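You operate a simulated robot arm through the tools that you are given. There is no shell and no other tool.

The job below is to be done with a simulated robot arm. You get a single attempt, and the scene is never put back.

JOB
Move the tied box to the raised shelf and tie the beige Millbrack box with 2 wraps.
Fine: open the box clamp to free the tied one; the Millbrack box, filled and lidded already, goes in the winder's cradle; clamp to HOLD, one crank notch a wrap, TIE lever, clamp to OPEN. Set down upright: beige pencil box.
Where things are to end (x, y in the base frame): beige pencil box within 0.06 m of [1.15, 0.49].

Only the result counts: the job must be done as asked and must still hold three seconds after the hand-in. Knocking over, shifting, dropping, spilling or breaking anything else fails it.

ROBOT AND FRAMES
A 6-joint arm with a two-finger gripper, fixed in place. Base frame: the origin is at the foot of the arm, x ahead of it, y to its left, z up. Readings come in m, rad, newtons and seconds.
Its first joint turns from -2.897 to 2.897 rad. Payload 2.45 kg.
The tool frame sits at the grasp point between the pads (the TCP): z along the fingers, y along the line on which they close. The tips reach 0.02 m beyond it. The gripper opens to 0.14 m. The gripper's body begins 0.168 m behind the TCP.
Orientation is that of the tool frame in the base frame, as a unit quaternion [x, y, z, w]. With the fingers straight down and closing along the base's y, the tool's x points along the base's -x, its y along +y and its z along -z.

CONTROLS
- The arm moves only by the tool jog_arm. Its argument "motion" is a list of rows, each a list of 7 numbers: the shift along the tool's x, y, z in m, then the turn, a rotation vector about the tool's x, y, z in rad, then the opening, from 0 (shut) to 1 (fully open). In form: [[x, y, z, ax, ay, az, jaw], ...]. A call has 1 to 20 rows; each row is the pose to reach, as a shift and turn from the pose commanded when the call began, along the tool's axes at that moment. Each row takes 0.2 s and may step no farther than 0.05 m and 0.15 rad from the row before; otherwise, or with a gripper value out of range, the whole call is refused. Where a pose cannot be reached the arm comes as near as it can. A force on the tool above 90 N (or 10 N above the force at the start of the call, whichever is more), or a blocked arm, ends the call early, and 0.2 s more pass. The fingers move at their own pace (about 0.045 m/s each) and stop on an object; they squeeze with about 26 N. The grip force told is the motor's: it shows also when the fingers shut on nothing. Time passes only in rows, and 0.2 s behind the last, so rows that repeat a pose let the fingers close. The reply holds the time, the measured pose of the TCP, the force on the tool along the base axes, the opening and the grip force, in the units named above and with some noise, with the torque about the TCP (base axes, N m) and any sound that the robot's microphone picked up, and new pictures: "show" is both (left out), scene, wrist or none.
- Cameras (640 x 400 px; columns grow to the right, rows downward): "scene" is fixed at [0.3975, -0.651, 1.6305]; the picture's right is [0.34, -0.94, 0.00], its down [-0.65, -0.24, -0.72] and it looks along [0.68, 0.25, -0.69] (base axes); focal length 214 px, centre (320, 200). "wrist" rides on the gripper at [0.078, 0.011, -0.209] in the tool frame; the picture's right is [-0.14, 0.99, 0.00], its down [-0.92, -0.13, -0.37] and it looks along [-0.37, -0.05, 0.93] (tool axes); focal length 280 px, centre (320, 200). There is no depth. A picture from a camera that has moved, and an enlarged one, comes with that camera's place and axes in the base frame and with its lens.
- enlarge(camera, box): a new picture of the part [left, top, right, bottom] of that camera's present view, enlarged. The clock stands still meanwhile.
- job_done(): hands the job in; it is judged then, once.

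Nothing tells you positions but the pictures and the camera data. Unless the task says otherwise, let go and move clear before handing in.

The tools are called as a command line: name --pt "numbers of a row" for each row, then --argument value for the rest, lists and objects as JSON in quotes. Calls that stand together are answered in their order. jog_arm: Moves the arm, as the interface text tells. Its arguments: {"type":"object","properties":{"motion":{"type":"array","items":{"type":"array","items":{"type":"number"}}},"show":{"type":"string","enum":["both","scene","wrist","none"]}},"required":["motion"]} The other tools are called the same way: enlarge (camera, box) takes an enlarged picture of a part of a camera's view; job_done () hands the job in.

At the start:

```text
clock: 0.0
tool_pos: [0.6207, 0.1481, 1.2515]
orientation: [-0.001, 1.0, 0.0, 0.0]
force: [0.0, 0.4, -0.1]
moment: [0.01, 0.03, 0.01]
finger_gap: 0.1398
grip_force: 0.1
```

scene: 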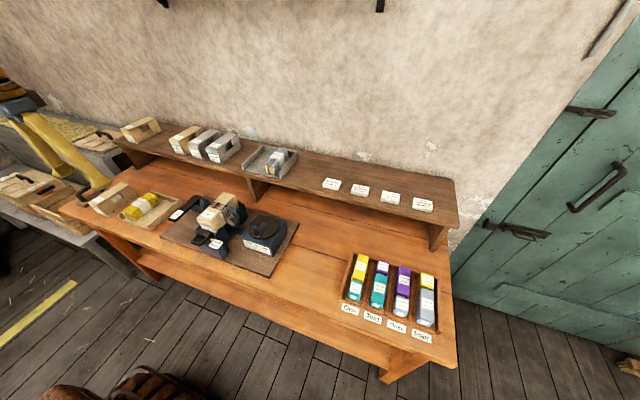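
wrist: 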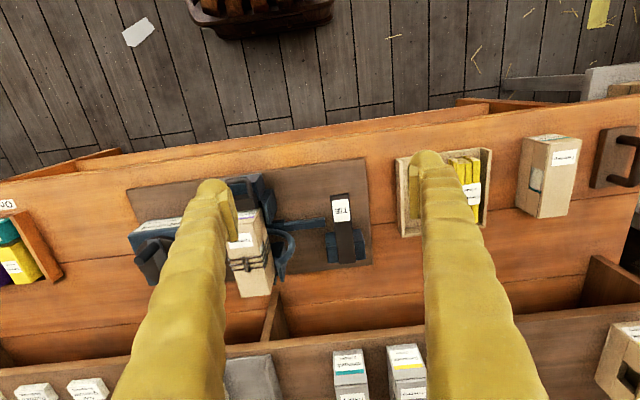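

I see a bench with a winder in the middle, a box held in its cradle, and a raised shelf behind with boxes and labels. I'll look closer before moving anything.

enlarge --camera "scene" --box '[150, 170, 310, 290]'

enlarge --camera "scene" --box '[100, 100, 310, 200]'

enlarge --camera "scene" --box '[300, 150, 480, 350]'

enlarge --camera "scene" --box '[0, 100, 200, 240]'

enlarge --camera "wrist" --box '[120, 150, 380, 330]'

enlarge --camera "wrist" --box '[380, 100, 640, 260]'

enlarge --camera "wrist" --box '[200, 300, 640, 400]'

```text
3.33 times, centred on (230, 230) of scene
camera zoom: at [0.3975, -0.651, 1.6305], right [0.34, -0.94, 0.0], down [-0.65, -0.24, -0.72], along [0.68, 0.25, -0.69], focal length 715 px, centre (620, 100)
```

zoom: 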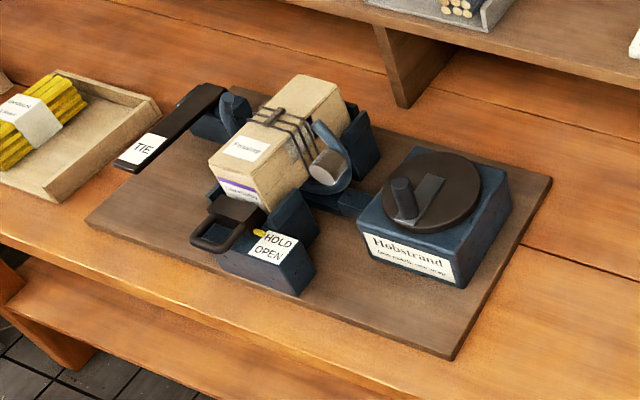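

```text
3.05 times, centred on (205, 150) of scene
camera zoom: at [0.3975, -0.651, 1.6305], right [0.34, -0.94, 0.0], down [-0.65, -0.24, -0.72], along [0.68, 0.25, -0.69], focal length 654 px, centre (670, 352)
```

zoom: 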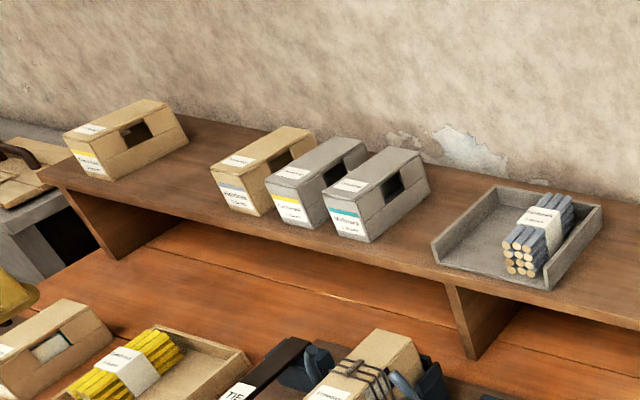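

```text
2.00 times, centred on (390, 250) of scene
camera zoom: at [0.3975, -0.651, 1.6305], right [0.34, -0.94, 0.0], down [-0.65, -0.24, -0.72], along [0.68, 0.25, -0.69], focal length 429 px, centre (180, 100)
```

zoom: 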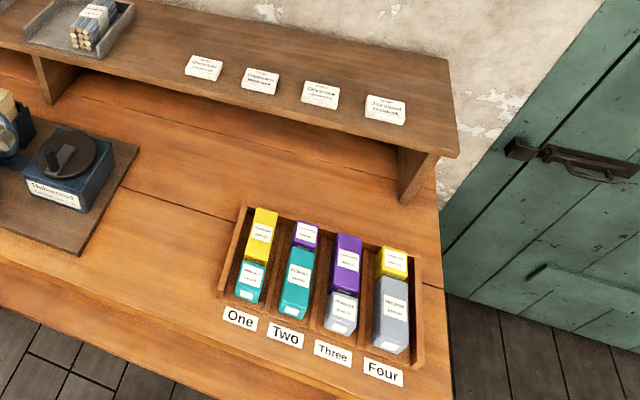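

```text
2.86 times, centred on (100, 170) of scene
camera zoom: at [0.3975, -0.651, 1.6305], right [0.34, -0.94, 0.0], down [-0.65, -0.24, -0.72], along [0.68, 0.25, -0.69], focal length 613 px, centre (949, 286)
```

zoom: 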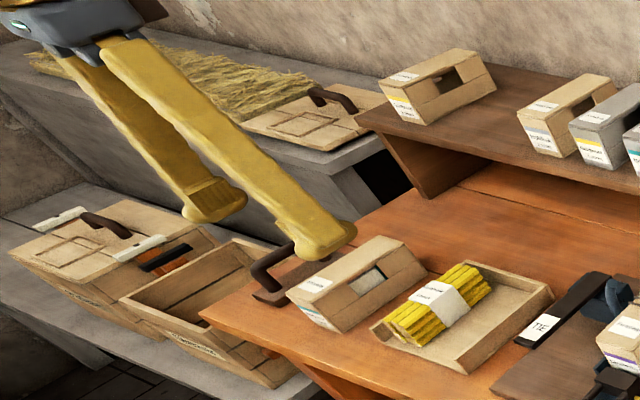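

```text
2.22 times, centred on (250, 240) of wrist
camera zoom: at [0.5424, 0.1581, 1.4615], right [0.14, 0.99, 0.0], down [0.92, -0.13, 0.37], along [0.37, -0.05, -0.93], focal length 623 px, centre (476, 111)
```

zoom: 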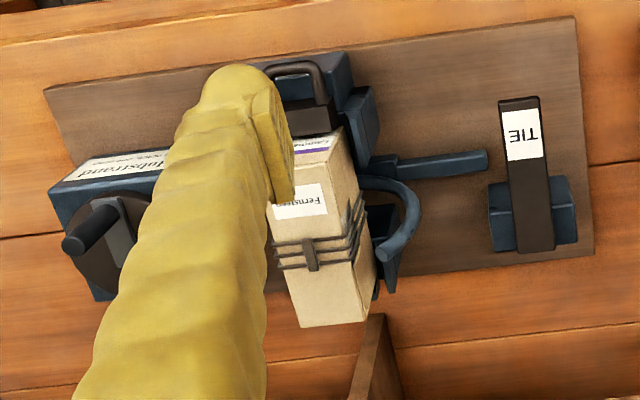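

```text
2.46 times, centred on (510, 180) of wrist
camera zoom: at [0.5424, 0.1581, 1.4615], right [0.14, 0.99, 0.0], down [0.92, -0.13, 0.37], along [0.37, -0.05, -0.93], focal length 690 px, centre (-148, 249)
```

zoom: 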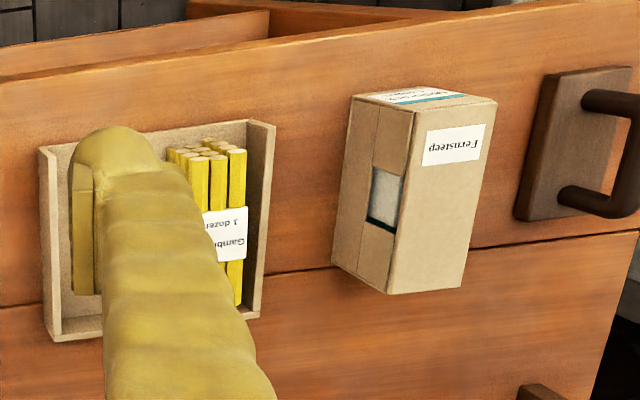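

```text
1.45 times, centred on (420, 350) of wrist
camera zoom: at [0.5424, 0.1581, 1.4615], right [0.14, 0.99, 0.0], down [0.92, -0.13, 0.37], along [0.37, -0.05, -0.93], focal length 408 px, centre (174, -18)
```

zoom: 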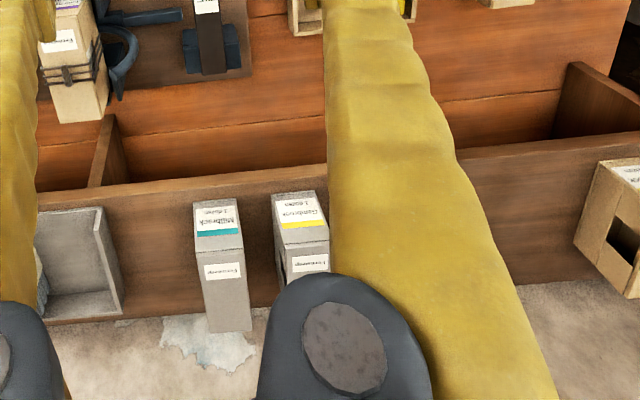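

The tied box sits in the winder at roughly x 0.8, y 0, and the shelf top looks to be near z 1.03. I'll move sideways to get a clear view of the winder between the fingers.

jog_arm --pt "0 -0.05 0 0 0 0 1" --pt "0 -0.1 0 0 0 0 1" --pt "0 -0.15 0 0 0 0 1" --pt "0 -0.2 0 0 0 0 1" --pt "0 -0.2 0 0 0 0 1"

```text
clock: 1.2
tool_pos: [0.6205, -0.05, 1.2519]
orientation: [-0.001, 1.0, 0.0, 0.0]
force: [-0.2, 0.1, -0.2]
moment: [0.0, -0.01, -0.02]
finger_gap: 0.1399
grip_force: 0.1
camera wrist: at [0.5417, -0.0403, 1.4609], right [0.14, 0.99, 0.0], down [0.92, -0.13, 0.37], along [0.37, -0.05, -0.93], focal length 280 px, centre (320, 200)
```

scene: 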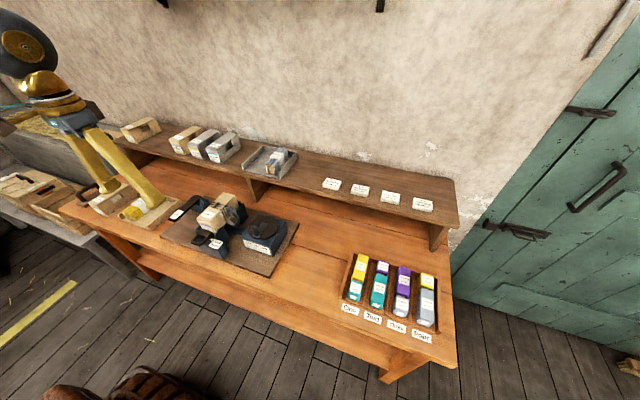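
wrist: 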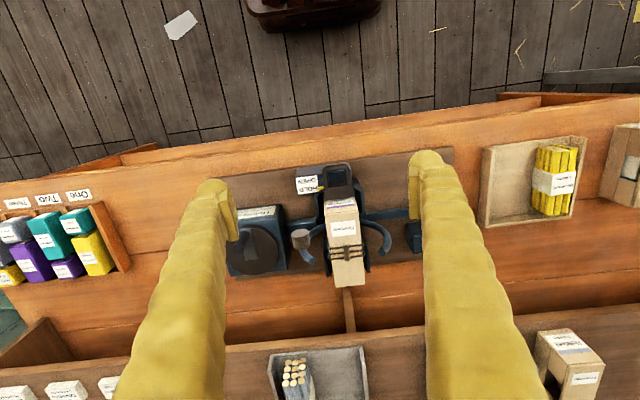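

enlarge --camera "wrist" --box '[220, 140, 440, 300]'

enlarge --camera "wrist" --box '[280, 160, 400, 260]'

enlarge --camera "scene" --box '[185, 180, 285, 260]'

```text
2.50 times, centred on (330, 220) of wrist
camera zoom: at [0.5417, -0.0403, 1.4609], right [0.14, 0.99, 0.0], down [0.92, -0.13, 0.37], along [0.37, -0.05, -0.93], focal length 701 px, centre (295, 150)
```

zoom: 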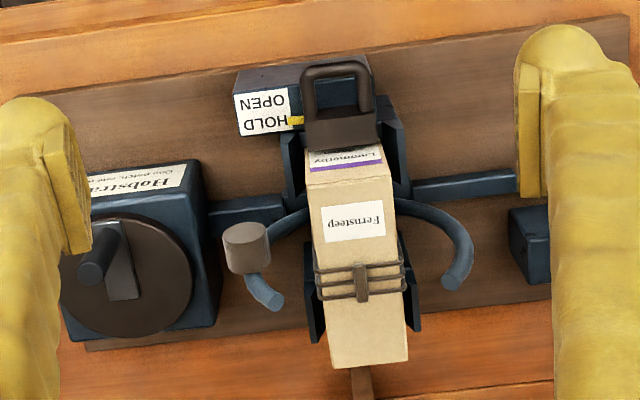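

```text
4.00 times, centred on (340, 210) of wrist
camera zoom: at [0.5417, -0.0403, 1.4609], right [0.14, 0.99, 0.0], down [0.92, -0.13, 0.37], along [0.37, -0.05, -0.93], focal length 1122 px, centre (240, 160)
```

zoom: 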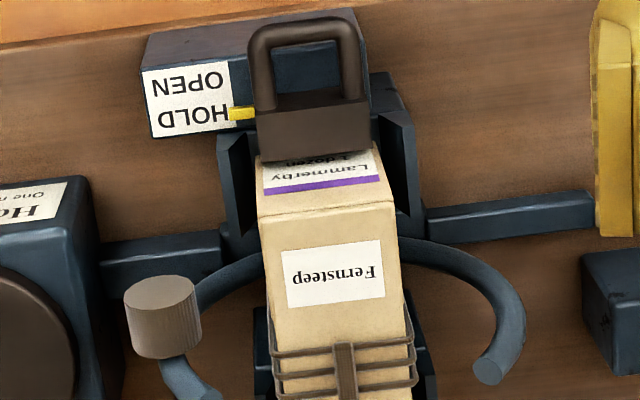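

```text
5.00 times, centred on (235, 220) of scene
camera zoom: at [0.3975, -0.651, 1.6305], right [0.34, -0.94, 0.0], down [-0.65, -0.24, -0.72], along [0.68, 0.25, -0.69], focal length 1072 px, centre (745, 100)
```

zoom: 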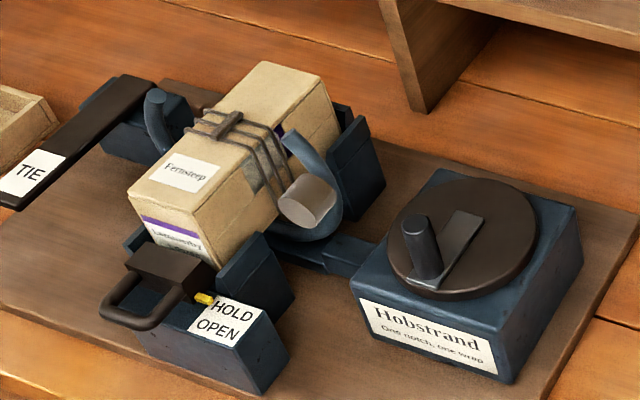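

The clamp is at the near end of the cradle, with HOLD further from me than OPEN, and the tied "Lammerby" box lies along x with its centre near (0.855, -0.033). I'll move lower for a second viewpoint so I can measure it accurately.

jog_arm --pt "0.02 0 0.05 0 0 0 1" --pt "0.04 0.01 0.1 0 0 0 1" --pt "0.05 0.01 0.15 0 0 0 1" --pt "0.05 0.01 0.15 0 0 0 1" --pt "0.05 0.01 0.15 0 0 0 1"

enlarge --camera "wrist" --box '[210, 140, 430, 300]'

enlarge --camera "wrist" --box '[210, 260, 430, 400]'

```text
refused: row 1 steps farther than a row can; nothing moved
```

```text
2.50 times, centred on (320, 220) of wrist
camera zoom: at [0.5417, -0.0403, 1.4609], right [0.14, 0.99, 0.0], down [0.92, -0.13, 0.37], along [0.37, -0.05, -0.93], focal length 701 px, centre (320, 150)
```

zoom: 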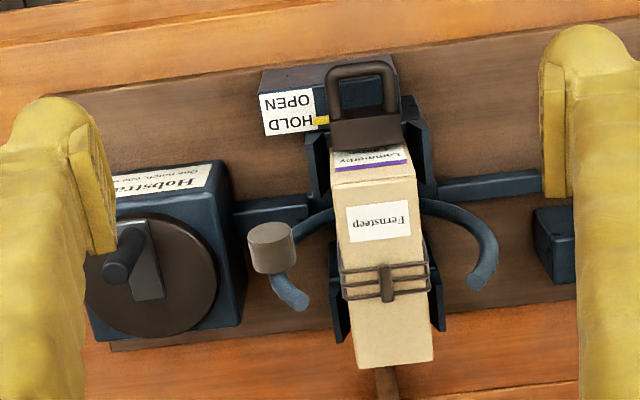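

```text
2.86 times, centred on (320, 330) of wrist
camera zoom: at [0.5417, -0.0403, 1.4609], right [0.14, 0.99, 0.0], down [0.92, -0.13, 0.37], along [0.37, -0.05, -0.93], focal length 801 px, centre (320, -171)
```

zoom: 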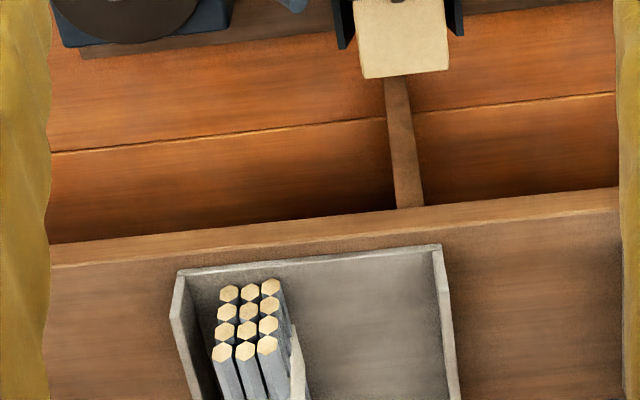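

That call asked for too large a step and was refused, so nothing moved. I'll repeat the move with smaller steps.

jog_arm --pt "0.015 0.003 0.04 0 0 0 1" --pt "0.03 0.005 0.08 0 0 0 1" --pt "0.045 0.008 0.12 0 0 0 1" --pt "0.05 0.01 0.15 0 0 0 1" --pt "0.05 0.01 0.15 0 0 0 1"

enlarge --camera "wrist" --box '[200, 170, 420, 320]'

enlarge --camera "wrist" --box '[210, 280, 430, 400]'

```text
clock: 2.4
tool_pos: [0.5692, -0.0403, 1.1022]
orientation: [0.0, 1.0, 0.0, 0.0]
force: [-0.6, 0.5, 0.5]
moment: [-0.03, -0.01, -0.02]
finger_gap: 0.14
grip_force: 0.1
camera wrist: at [0.492, -0.03, 1.3113], right [0.14, 0.99, 0.0], down [0.92, -0.13, 0.37], along [0.36, -0.05, -0.93], focal length 280 px, centre (320, 200)
```

scene: 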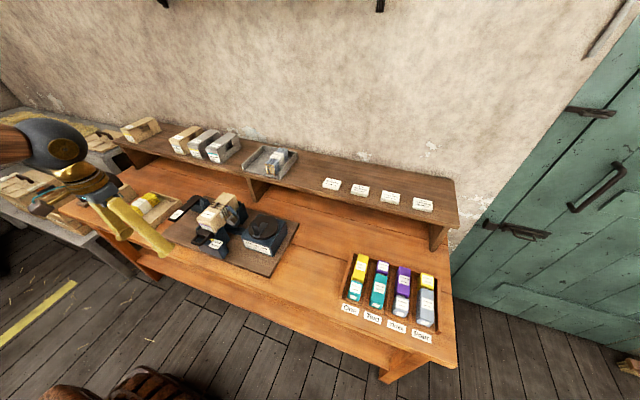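
wrist: 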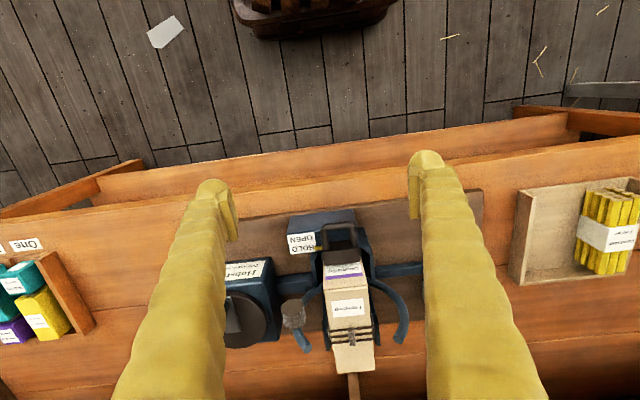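

```text
2.67 times, centred on (310, 245) of wrist
camera zoom: at [0.492, -0.03, 1.3113], right [0.14, 0.99, 0.0], down [0.92, -0.13, 0.37], along [0.36, -0.05, -0.93], focal length 748 px, centre (347, 80)
```

zoom: 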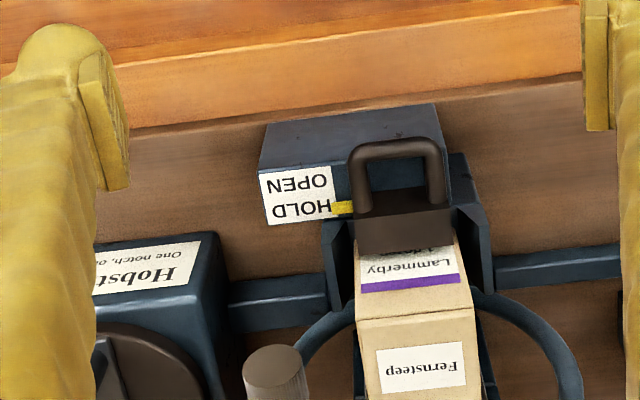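

```text
2.91 times, centred on (320, 340) of wrist
camera zoom: at [0.492, -0.03, 1.3113], right [0.14, 0.99, 0.0], down [0.92, -0.13, 0.37], along [0.36, -0.05, -0.93], focal length 816 px, centre (320, -207)
```

zoom: 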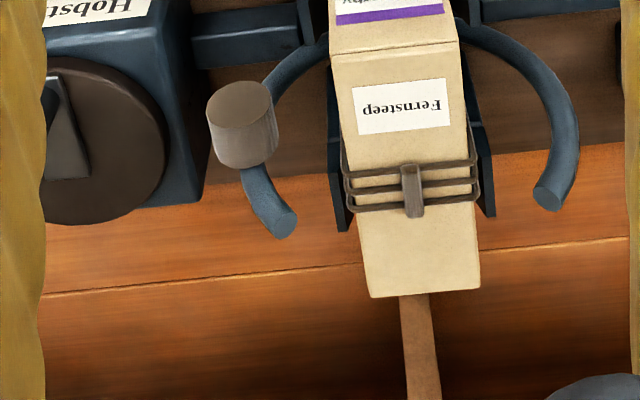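

The box top is at about z 0.99, the box is about 0.062 wide and 0.167 long, and the clamp loop sits near (0.695, -0.03, 0.915). Next I'll go left to read the beige box on the bench and look over the shelf spot.

jog_arm --pt "0 0.045 -0.01 0 0 0 1" --pt "0 0.09 -0.02 0 0 0 1" --pt "0 0.135 -0.03 0 0 0 1" --pt "0 0.18 -0.04 0 0 0 1" --pt "0 0.225 -0.05 0 0 0 1" --pt "0 0.27 -0.06 0 0 0 1" --pt "0 0.315 -0.07 0 0 0 1" --pt "0 0.36 -0.08 0 0 0 1" --pt "0 0.405 -0.09 0 0 0 1" --pt "0 0.45 -0.1 0 0 0 1" --pt "0 0.495 -0.1 0 0 0 1" --pt "0 0.54 -0.1 0 0 0 1" --pt "0 0.57 -0.1 0 0 0 1" --pt "0 0.57 -0.1 0 0 0 1"

enlarge --camera "wrist" --box '[220, 160, 440, 310]'

enlarge --camera "wrist" --box '[220, 270, 440, 400]'

```text
clock: 5.4
tool_pos: [0.5702, 0.5259, 1.1998]
orientation: [0.001, 1.0, 0.0, 0.0]
force: [0.3, 0.4, -0.5]
moment: [0.0, 0.02, -0.01]
finger_gap: 0.1398
grip_force: 0.1
camera wrist: at [0.4909, 0.5374, 1.4106], right [0.14, 0.99, 0.0], down [0.92, -0.13, 0.37], along [0.36, -0.05, -0.93], focal length 280 px, centre (320, 200)
```

scene: 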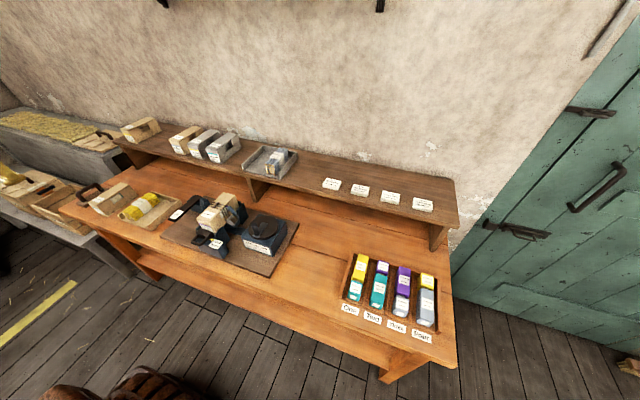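
wrist: 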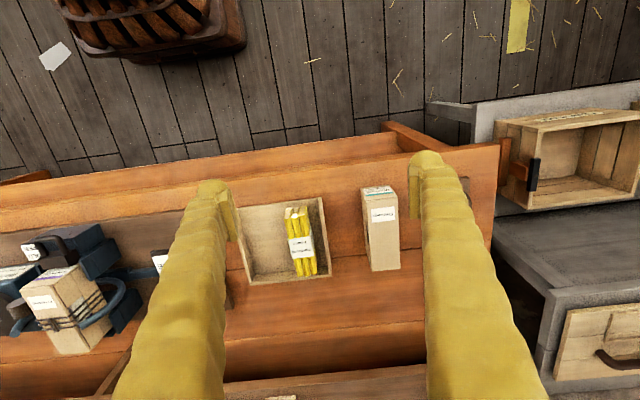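

```text
2.67 times, centred on (330, 235) of wrist
camera zoom: at [0.4909, 0.5374, 1.4106], right [0.14, 0.99, 0.0], down [0.92, -0.13, 0.37], along [0.36, -0.05, -0.93], focal length 748 px, centre (293, 107)
```

zoom: 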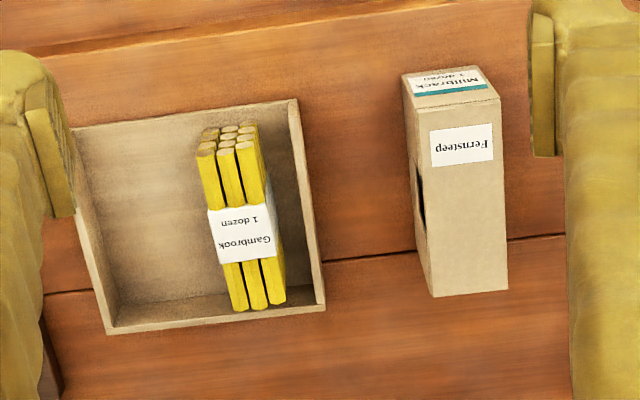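

```text
2.91 times, centred on (330, 335) of wrist
camera zoom: at [0.4909, 0.5374, 1.4106], right [0.14, 0.99, 0.0], down [0.92, -0.13, 0.37], along [0.36, -0.05, -0.93], focal length 816 px, centre (291, -193)
```

zoom: 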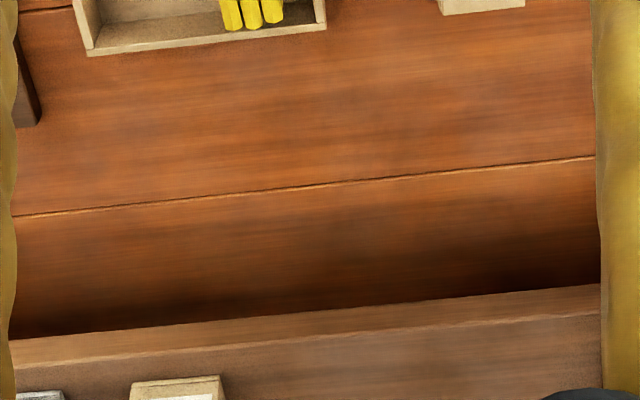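

The bench beige box reads "Millbrack 1 dozen" with a teal stripe and is centred near (0.797, 0.63), so that's the one to tie. Before picking anything up, I'll tilt the tool in free air to look at the shelf and test how far I can reach towards the target.

jog_arm --pt "0 0 -0.02 0 -0.14 0 1" --pt "0 0 -0.04 0 -0.28 0 1" --pt "0 0 -0.06 0 -0.42 0 1" --pt "0 0 -0.08 0 -0.56 0 1" --pt "0 0 -0.1 0 -0.7 0 1" --pt "0 0 -0.1 0 -0.7 0 1" --pt "0 0 -0.1 0 -0.7 0 1"

enlarge --camera "wrist" --box '[200, 200, 440, 400]'

```text
clock: 7.0
tool_pos: [0.5688, 0.5284, 1.3026]
orientation: [0.0, 0.939, -0.001, 0.343]
force: [-0.5, 0.8, -0.5]
moment: [-0.01, 0.01, 0.02]
finger_gap: 0.1402
grip_force: 0.1
camera wrist: at [0.3745, 0.5386, 1.4116], right [0.1, 0.99, 0.09], down [0.47, -0.13, 0.88], along [0.88, -0.05, -0.48], focal length 280 px, centre (320, 200)
```

scene: 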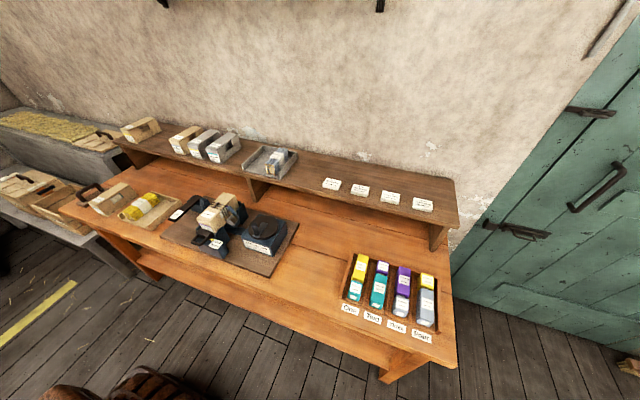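
wrist: 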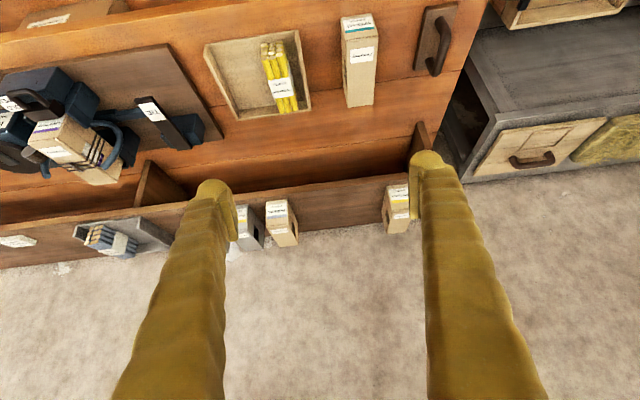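

```text
2.00 times, centred on (320, 300) of wrist
camera zoom: at [0.3745, 0.5386, 1.4116], right [0.1, 0.99, 0.09], down [0.47, -0.13, 0.88], along [0.88, -0.05, -0.48], focal length 561 px, centre (320, 0)
```

zoom: 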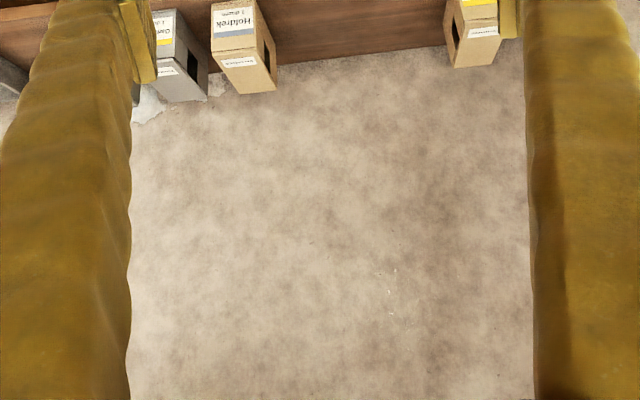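

The gap on the shelf runs from about y 0.41 to 0.69, so the target spot is free. I'll push forward at a safe height with this tilt to test the reach.

jog_arm --pt "-0.036 0 0.03 0 0 0 1" --pt "-0.072 0 0.06 0 0 0 1" --pt "-0.108 0 0.09 0 0 0 1" --pt "-0.144 0 0.12 0 0 0 1" --pt "-0.18 0 0.15 0 0 0 1" --pt "-0.216 0 0.18 0 0 0 1" --pt "-0.252 0 0.21 0 0 0 1" --pt "-0.288 0 0.24 0 0 0 1" --pt "-0.324 0 0.27 0 0 0 1" --pt "-0.36 0 0.3 0 0 0 1" --pt "-0.396 0 0.33 0 0 0 1" --pt "-0.396 0 0.33 0 0 0 1"

```text
clock: 9.6
tool_pos: [1.0865, 0.5291, 1.3055]
orientation: [-0.001, 0.939, 0.0, 0.343]
force: [0.1, -1.0, 0.1]
moment: [0.01, -0.02, 0.0]
finger_gap: 0.1396
grip_force: 0.0
camera wrist: at [0.8916, 0.5391, 1.4153], right [0.1, 0.99, 0.09], down [0.47, -0.13, 0.88], along [0.88, -0.05, -0.48], focal length 280 px, centre (320, 200)
```

scene: 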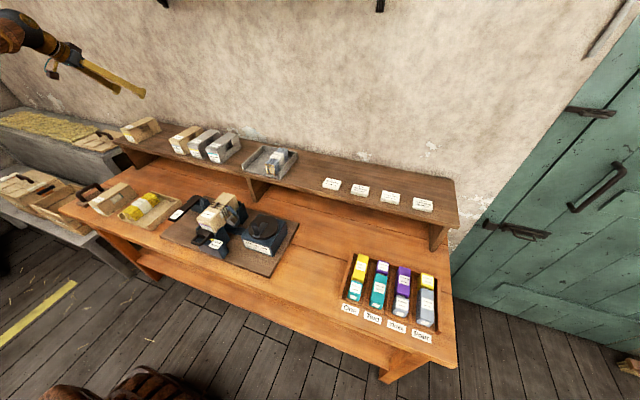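
wrist: 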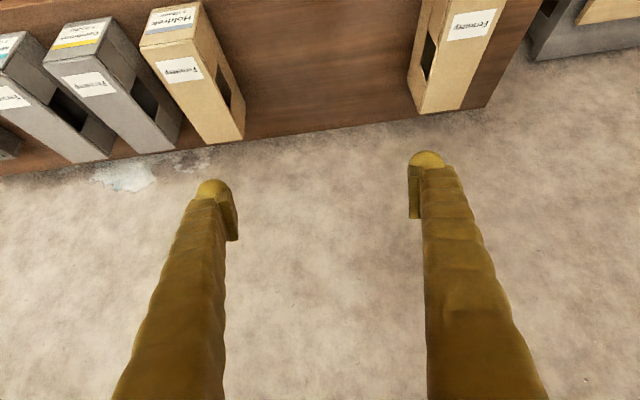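

Reach is fine at that height. I'll test it lower, still clear of the neighbouring boxes.

jog_arm --pt "0.027 0 0.036 0 0 0 1" --pt "0.054 0 0.072 0 0 0 1" --pt "0.081 0 0.108 0 0 0 1" --pt "0.108 0 0.144 0 0 0 1" --pt "0.108 0 0.144 0 0 0 1"

enlarge --camera "wrist" --box '[100, 0, 540, 200]'

enlarge --camera "scene" --box '[50, 60, 250, 200]'

```text
clock: 10.8
tool_pos: [1.0961, 0.5282, 1.1251]
orientation: [-0.001, 0.939, 0.001, 0.343]
force: [-0.8, 0.0, -0.4]
moment: [0.02, -0.01, 0.01]
finger_gap: 0.14
grip_force: 0.1
camera wrist: at [0.902, 0.5392, 1.2351], right [0.1, 0.99, 0.09], down [0.47, -0.13, 0.88], along [0.88, -0.05, -0.48], focal length 280 px, centre (320, 200)
```

scene: 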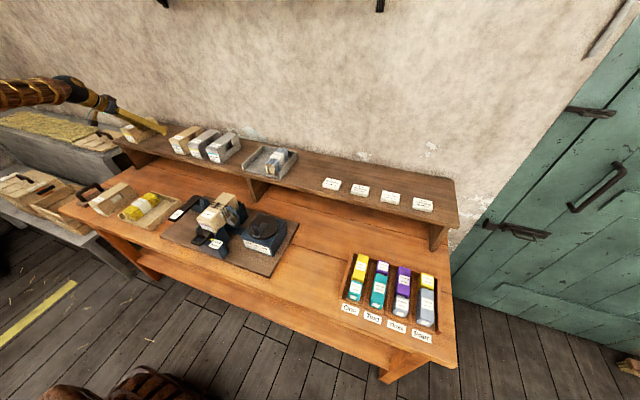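
wrist: 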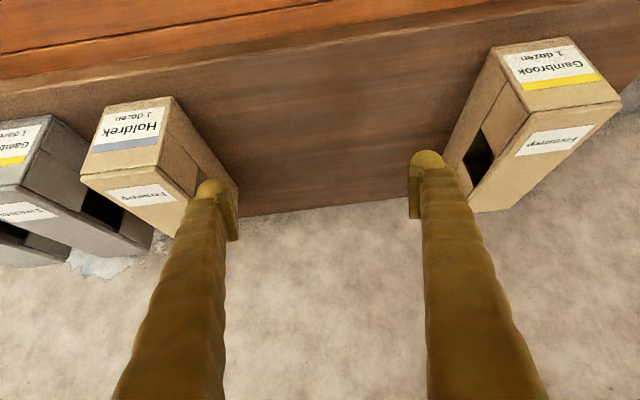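

```text
1.45 times, centred on (320, 100) of wrist
camera zoom: at [0.902, 0.5392, 1.2351], right [0.1, 0.99, 0.09], down [0.47, -0.13, 0.88], along [0.88, -0.05, -0.48], focal length 408 px, centre (320, 346)
```

zoom: 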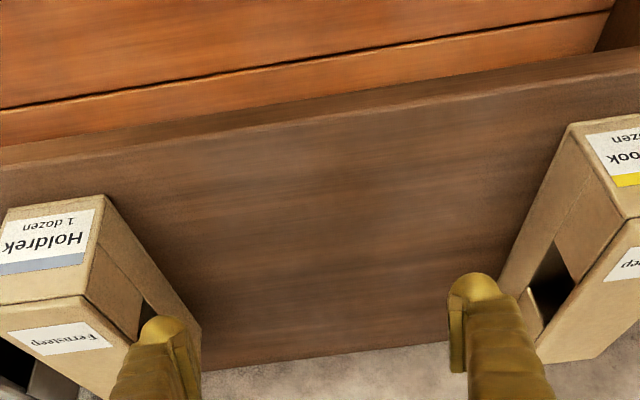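

```text
2.86 times, centred on (150, 130) of scene
camera zoom: at [0.3975, -0.651, 1.6305], right [0.34, -0.94, 0.0], down [-0.65, -0.24, -0.72], along [0.68, 0.25, -0.69], focal length 613 px, centre (806, 400)
```

zoom: 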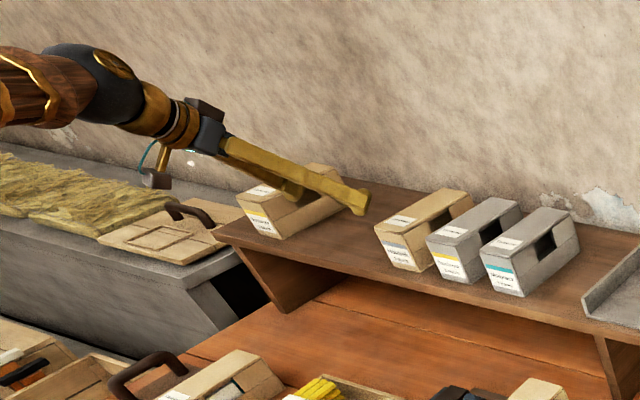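

The shelf spot can be reached with this tilt: shelf top z is about 1.03, its front edge about x 1.04, and its neighbours sit at y 0.40 and 0.68. Now I'll go back to look at the clamp handle from the front.

jog_arm --pt "-0.029 0 -0.0345 0 0 0 1" --pt "-0.058 0 -0.069 0 0 0 1" --pt "-0.087 0 -0.1035 0 0 0 1" --pt "-0.116 0 -0.138 0 0 0 1" --pt "-0.091 -0.0373 -0.159 0 0 0 1" --pt "-0.066 -0.0746 -0.1801 0 0 0 1" --pt "-0.041 -0.1119 -0.2011 0 0 0 1" --pt "-0.016 -0.1492 -0.2222 0 0 0 1" --pt "0.009 -0.1865 -0.2432 0 0 0 1" --pt "0.034 -0.2238 -0.2642 0 0 0 1" --pt "0.059 -0.2611 -0.2853 0 0 0 1" --pt "0.084 -0.2984 -0.3063 0 0 0 1" --pt "0.109 -0.3357 -0.3274 0 0 0 1" --pt "0.134 -0.373 -0.3484 0 0 0 1" --pt "0.159 -0.4103 -0.3694 0 0 0 1" --pt "0.184 -0.4476 -0.3905 0 0 0 1" --pt "0.209 -0.4849 -0.4115 0 0 0 1" --pt "0.234 -0.5222 -0.4326 0 0 0 1" --pt "0.259 -0.5595 -0.4536 0 0 0 1" --pt "0.259 -0.5595 -0.4536 0 0 0 1"

```text
clock: 15.0
tool_pos: [0.6054, -0.0293, 1.3063]
orientation: [-0.001, 0.939, 0.001, 0.343]
force: [0.5, 0.4, -0.8]
moment: [0.02, 0.0, -0.02]
finger_gap: 0.1399
grip_force: 0.1
camera wrist: at [0.4118, -0.0195, 1.4151], right [0.1, 0.99, 0.09], down [0.47, -0.13, 0.88], along [0.88, -0.05, -0.48], focal length 280 px, centre (320, 200)
```

scene: 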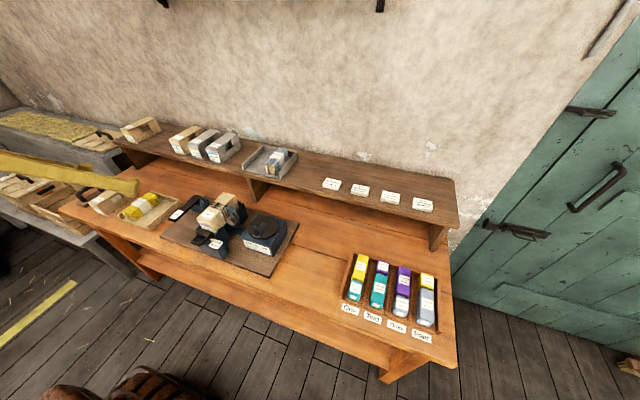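
wrist: 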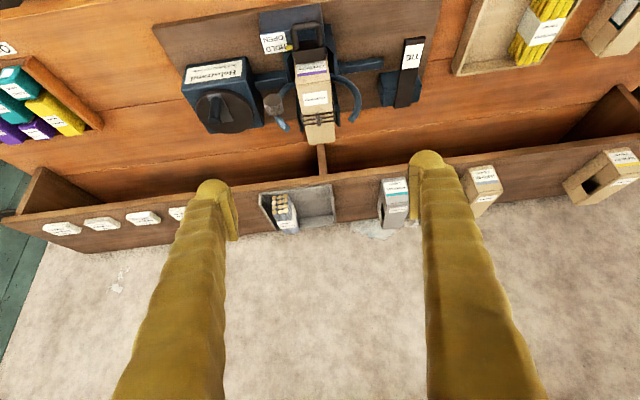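

The winder is ahead of me. I'll go lower for a low-angle view of the clamp.

jog_arm --pt "0.033 0 0.031 0 0 0 1" --pt "0.066 0 0.062 0 0 0 1" --pt "0.099 0 0.093 0 0 0 1" --pt "0.131 0 0.125 0 0 0 1" --pt "0.164 0 0.156 0 0 0 1" --pt "0.197 0 0.187 0 0 0 1" --pt "0.197 0 0.187 0 0 0 1"

enlarge --camera "wrist" --box '[200, 60, 440, 220]'

enlarge --camera "wrist" --box '[420, 40, 640, 200]'

enlarge --camera "wrist" --box '[100, 60, 320, 220]'

```text
clock: 16.6
tool_pos: [0.5774, -0.0289, 1.0371]
orientation: [0.001, 0.939, 0.0, 0.343]
force: [0.5, -1.1, -0.4]
moment: [-0.03, 0.01, -0.02]
finger_gap: 0.1401
grip_force: 0.0
camera wrist: at [0.3832, -0.019, 1.1471], right [0.1, 0.99, 0.09], down [0.47, -0.13, 0.88], along [0.88, -0.05, -0.48], focal length 280 px, centre (320, 200)
```

scene: 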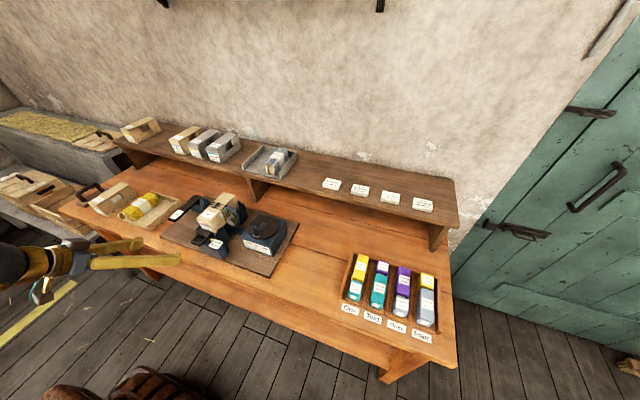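
wrist: 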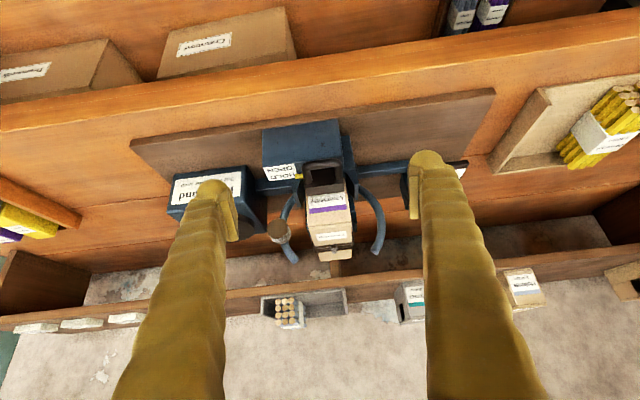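

```text
2.50 times, centred on (320, 140) of wrist
camera zoom: at [0.3832, -0.019, 1.1471], right [0.1, 0.99, 0.09], down [0.47, -0.13, 0.88], along [0.88, -0.05, -0.48], focal length 701 px, centre (320, 350)
```

zoom: 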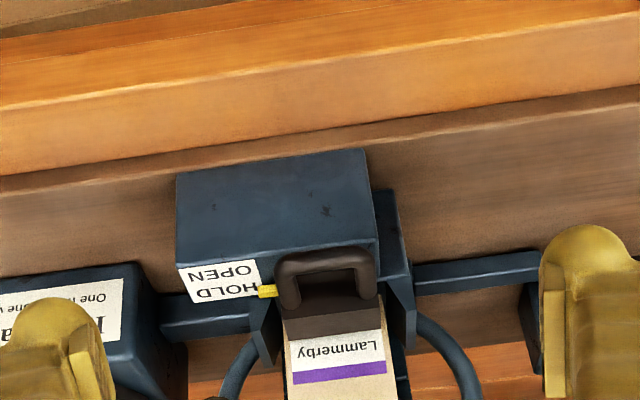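

```text
2.50 times, centred on (530, 120) of wrist
camera zoom: at [0.3832, -0.019, 1.1471], right [0.1, 0.99, 0.09], down [0.47, -0.13, 0.88], along [0.88, -0.05, -0.48], focal length 701 px, centre (-205, 400)
```

zoom: 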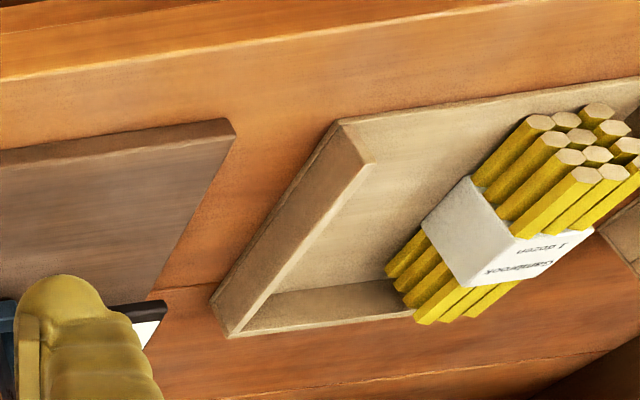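

```text
2.50 times, centred on (210, 140) of wrist
camera zoom: at [0.3832, -0.019, 1.1471], right [0.1, 0.99, 0.09], down [0.47, -0.13, 0.88], along [0.88, -0.05, -0.48], focal length 701 px, centre (595, 350)
```

zoom: 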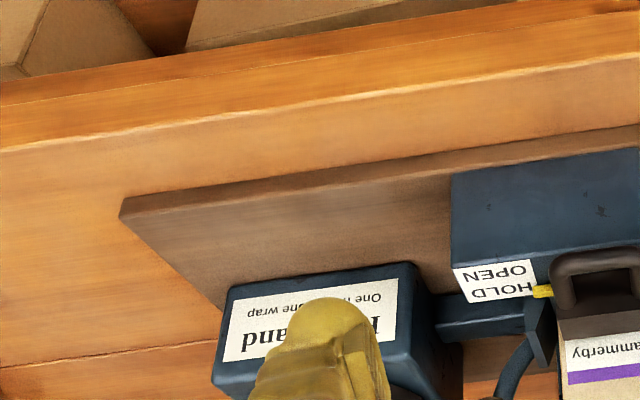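

The clamp loop's outer bar is at about (0.69, -0.029, 0.928), just above and ahead of the housing, whose top is at z 0.911. I'll straighten the tool and go over it to grip the loop by its sides.

jog_arm --pt "0 0 0 0 0.14 0 1" --pt "0 0 0 0 0.28 0 1" --pt "0 0 0 0 0.42 0 1" --pt "0 0 0 0 0.56 0 1" --pt "0 0 0 0 0.7 0 1" --pt "0 0 0 0 0.7 0 1" --show "none"

jog_arm --pt "-0.04 0 0 0 0 0 0.85" --pt "-0.08 0 0 0 0 0 0.7" --pt "-0.122 0 0 0 0 0 0.7" --pt "-0.122 0 0.02 0 0 0 0.7" --pt "-0.122 0 0.02 0 0 0 0.7"

enlarge --camera "wrist" --box '[220, 200, 440, 360]'

enlarge --camera "scene" --box '[170, 170, 270, 250]'

```text
clock: 18.0
tool_pos: [0.5751, -0.0318, 1.0358]
orientation: [0.0, 1.0, 0.0, 0.0]
force: [-0.5, 0.5, -0.5]
moment: [-0.01, -0.02, 0.0]
finger_gap: 0.14
grip_force: 0.0
```

```text
clock: 19.2
tool_pos: [0.6967, -0.0344, 1.0159]
orientation: [-0.001, 1.0, 0.001, -0.001]
force: [0.1, 0.8, 0.2]
moment: [-0.05, 0.01, -0.02]
finger_gap: 0.0981
grip_force: 0.0
camera wrist: at [0.6188, -0.0234, 1.2242], right [0.14, 0.99, 0.0], down [0.92, -0.13, 0.37], along [0.37, -0.05, -0.93], focal length 280 px, centre (320, 200)
```

scene: 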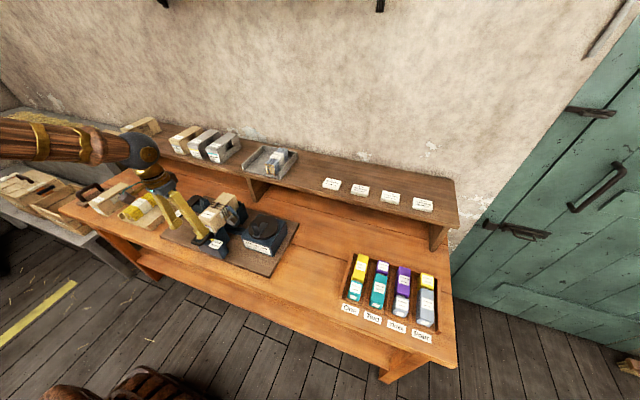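
wrist: 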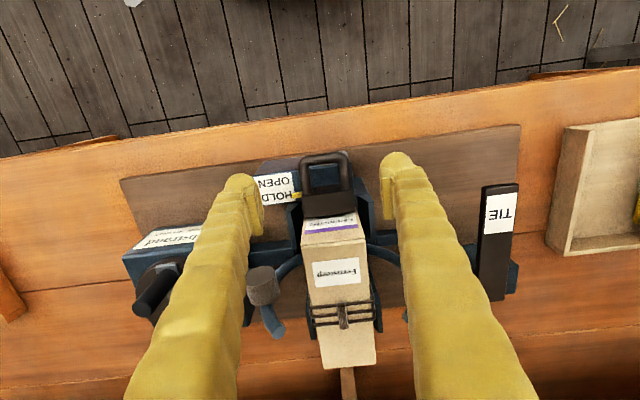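

```text
2.50 times, centred on (330, 280) of wrist
camera zoom: at [0.6188, -0.0234, 1.2242], right [0.14, 0.99, 0.0], down [0.92, -0.13, 0.37], along [0.37, -0.05, -0.93], focal length 701 px, centre (295, 0)
```

zoom: 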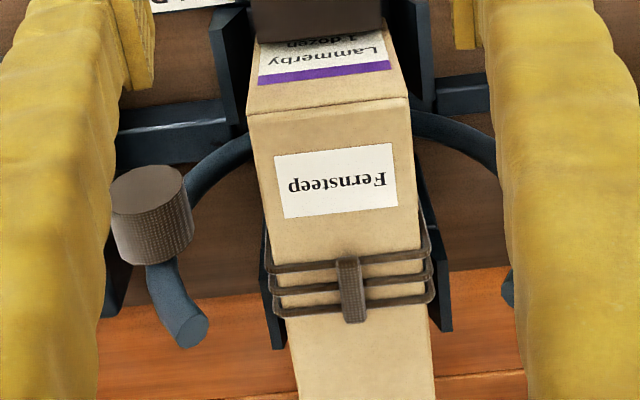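

```text
5.00 times, centred on (220, 210) of scene
camera zoom: at [0.3975, -0.651, 1.6305], right [0.34, -0.94, 0.0], down [-0.65, -0.24, -0.72], along [0.68, 0.25, -0.69], focal length 1072 px, centre (820, 150)
```

zoom: 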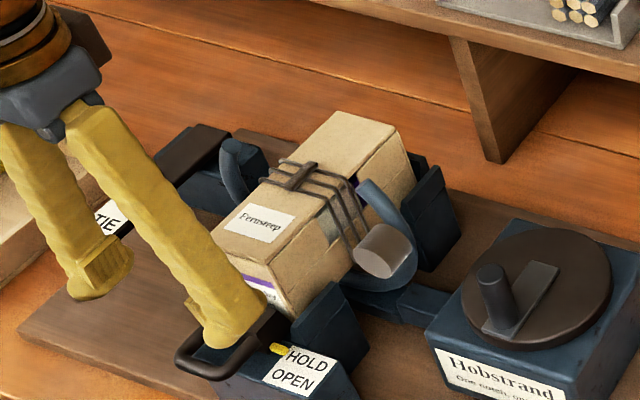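

Both fingers straddle the loop correctly in the view. I'll descend around it and close.

jog_arm --pt "-0.004 0.003 0.03 0 0 0 0.7" --pt "-0.004 0.003 0.06 0 0 0 0.7" --pt "-0.004 0.003 0.078 0 0 0 0.7" --pt "-0.004 0.003 0.078 0 0 0 0.7"

enlarge --camera "wrist" --box '[220, 130, 440, 290]'

enlarge --camera "scene" --box '[170, 190, 270, 270]'

```text
clock: 20.2
tool_pos: [0.7004, -0.0312, 0.9358]
orientation: [0.0, 1.0, 0.0, 0.0]
force: [0.6, 0.3, -0.5]
moment: [0.03, -0.03, 0.01]
finger_gap: 0.0981
grip_force: 0.2
camera wrist: at [0.6234, -0.0202, 1.1446], right [0.14, 0.99, 0.0], down [0.92, -0.13, 0.37], along [0.36, -0.05, -0.93], focal length 280 px, centre (320, 200)
```

scene: 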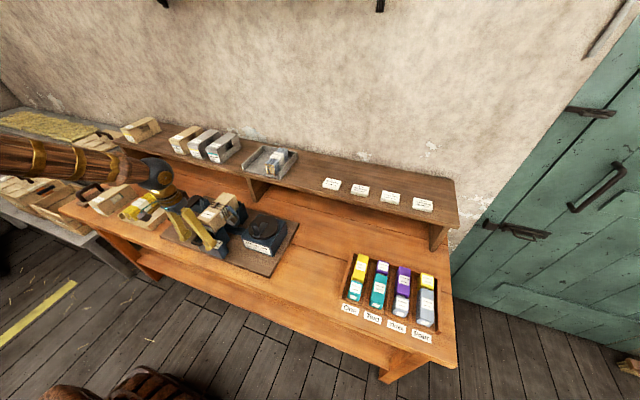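
wrist: 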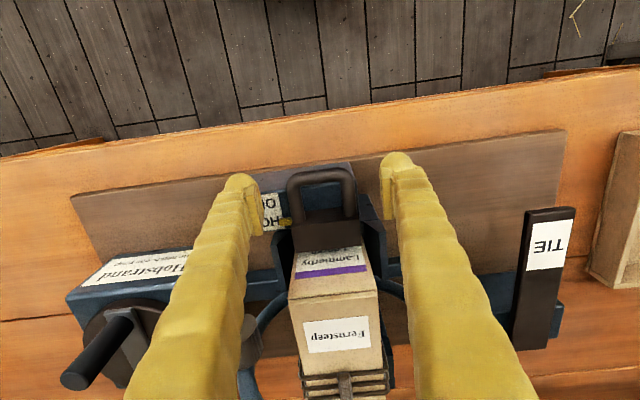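

```text
2.50 times, centred on (330, 210) of wrist
camera zoom: at [0.6234, -0.0202, 1.1446], right [0.14, 0.99, 0.0], down [0.92, -0.13, 0.37], along [0.36, -0.05, -0.93], focal length 701 px, centre (295, 175)
```

zoom: 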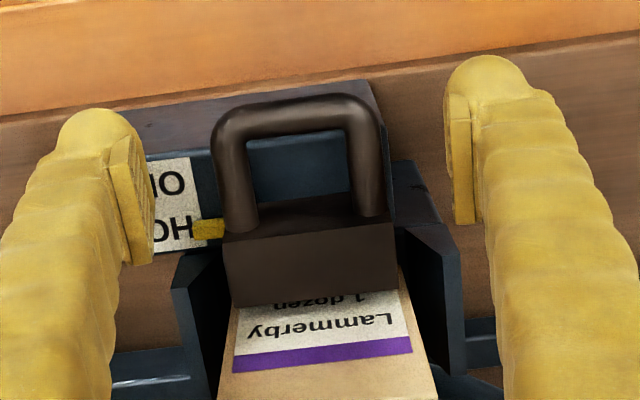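

```text
5.00 times, centred on (220, 230) of scene
camera zoom: at [0.3975, -0.651, 1.6305], right [0.34, -0.94, 0.0], down [-0.65, -0.24, -0.72], along [0.68, 0.25, -0.69], focal length 1072 px, centre (820, 50)
```

zoom: 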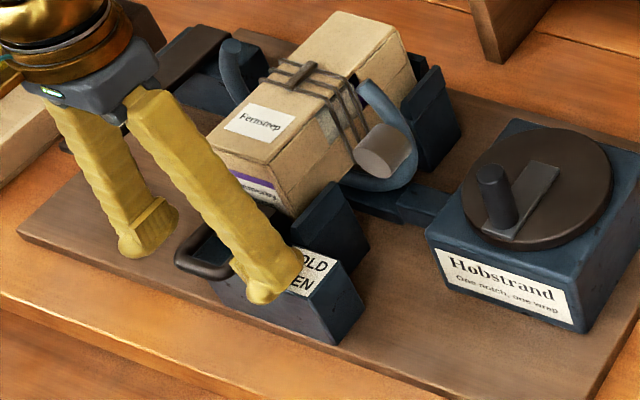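

The fingers are on each side of the loop, so I'll close on it.

jog_arm --pt "0 0 0 0 0 0 0.2" --pt "0 0 0 0 0 0 0.2" --pt "0 0 0 0 0 0 0.2" --pt "0 0 0 0 0 0 0.2" --show "wrist"

enlarge --camera "wrist" --box '[220, 130, 440, 290]'

```text
clock: 21.2
tool_pos: [0.7013, -0.0309, 0.936]
orientation: [-0.001, 1.0, 0.0, 0.0]
force: [0.5, 11.3, 1.1]
moment: [-0.01, 0.03, 0.38]
finger_gap: 0.0542
grip_force: 34.5
camera wrist: at [0.6235, -0.0198, 1.1449], right [0.14, 0.99, 0.0], down [0.92, -0.13, 0.37], along [0.37, -0.05, -0.93], focal length 280 px, centre (320, 200)
```

wrist: 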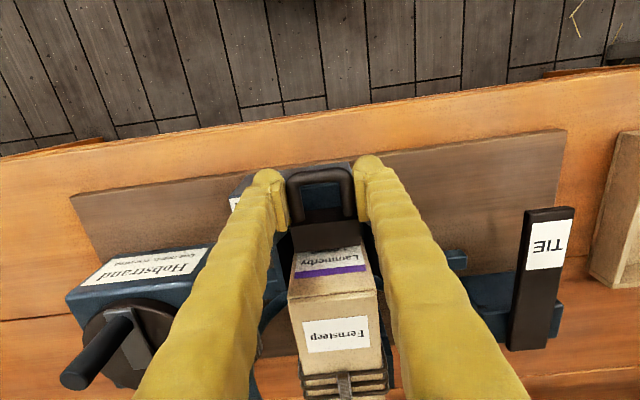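

```text
2.50 times, centred on (330, 210) of wrist
camera zoom: at [0.6235, -0.0198, 1.1449], right [0.14, 0.99, 0.0], down [0.92, -0.13, 0.37], along [0.37, -0.05, -0.93], focal length 701 px, centre (295, 175)
```

zoom: 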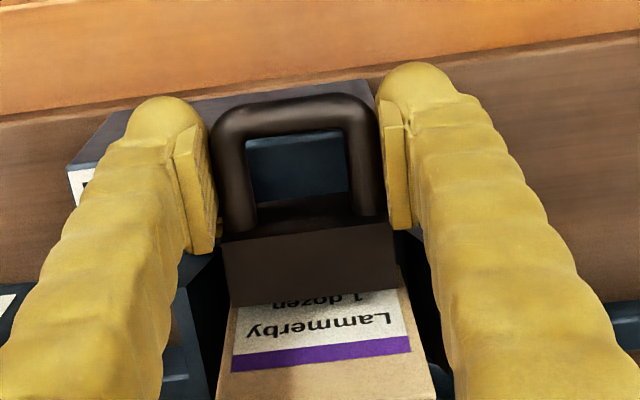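

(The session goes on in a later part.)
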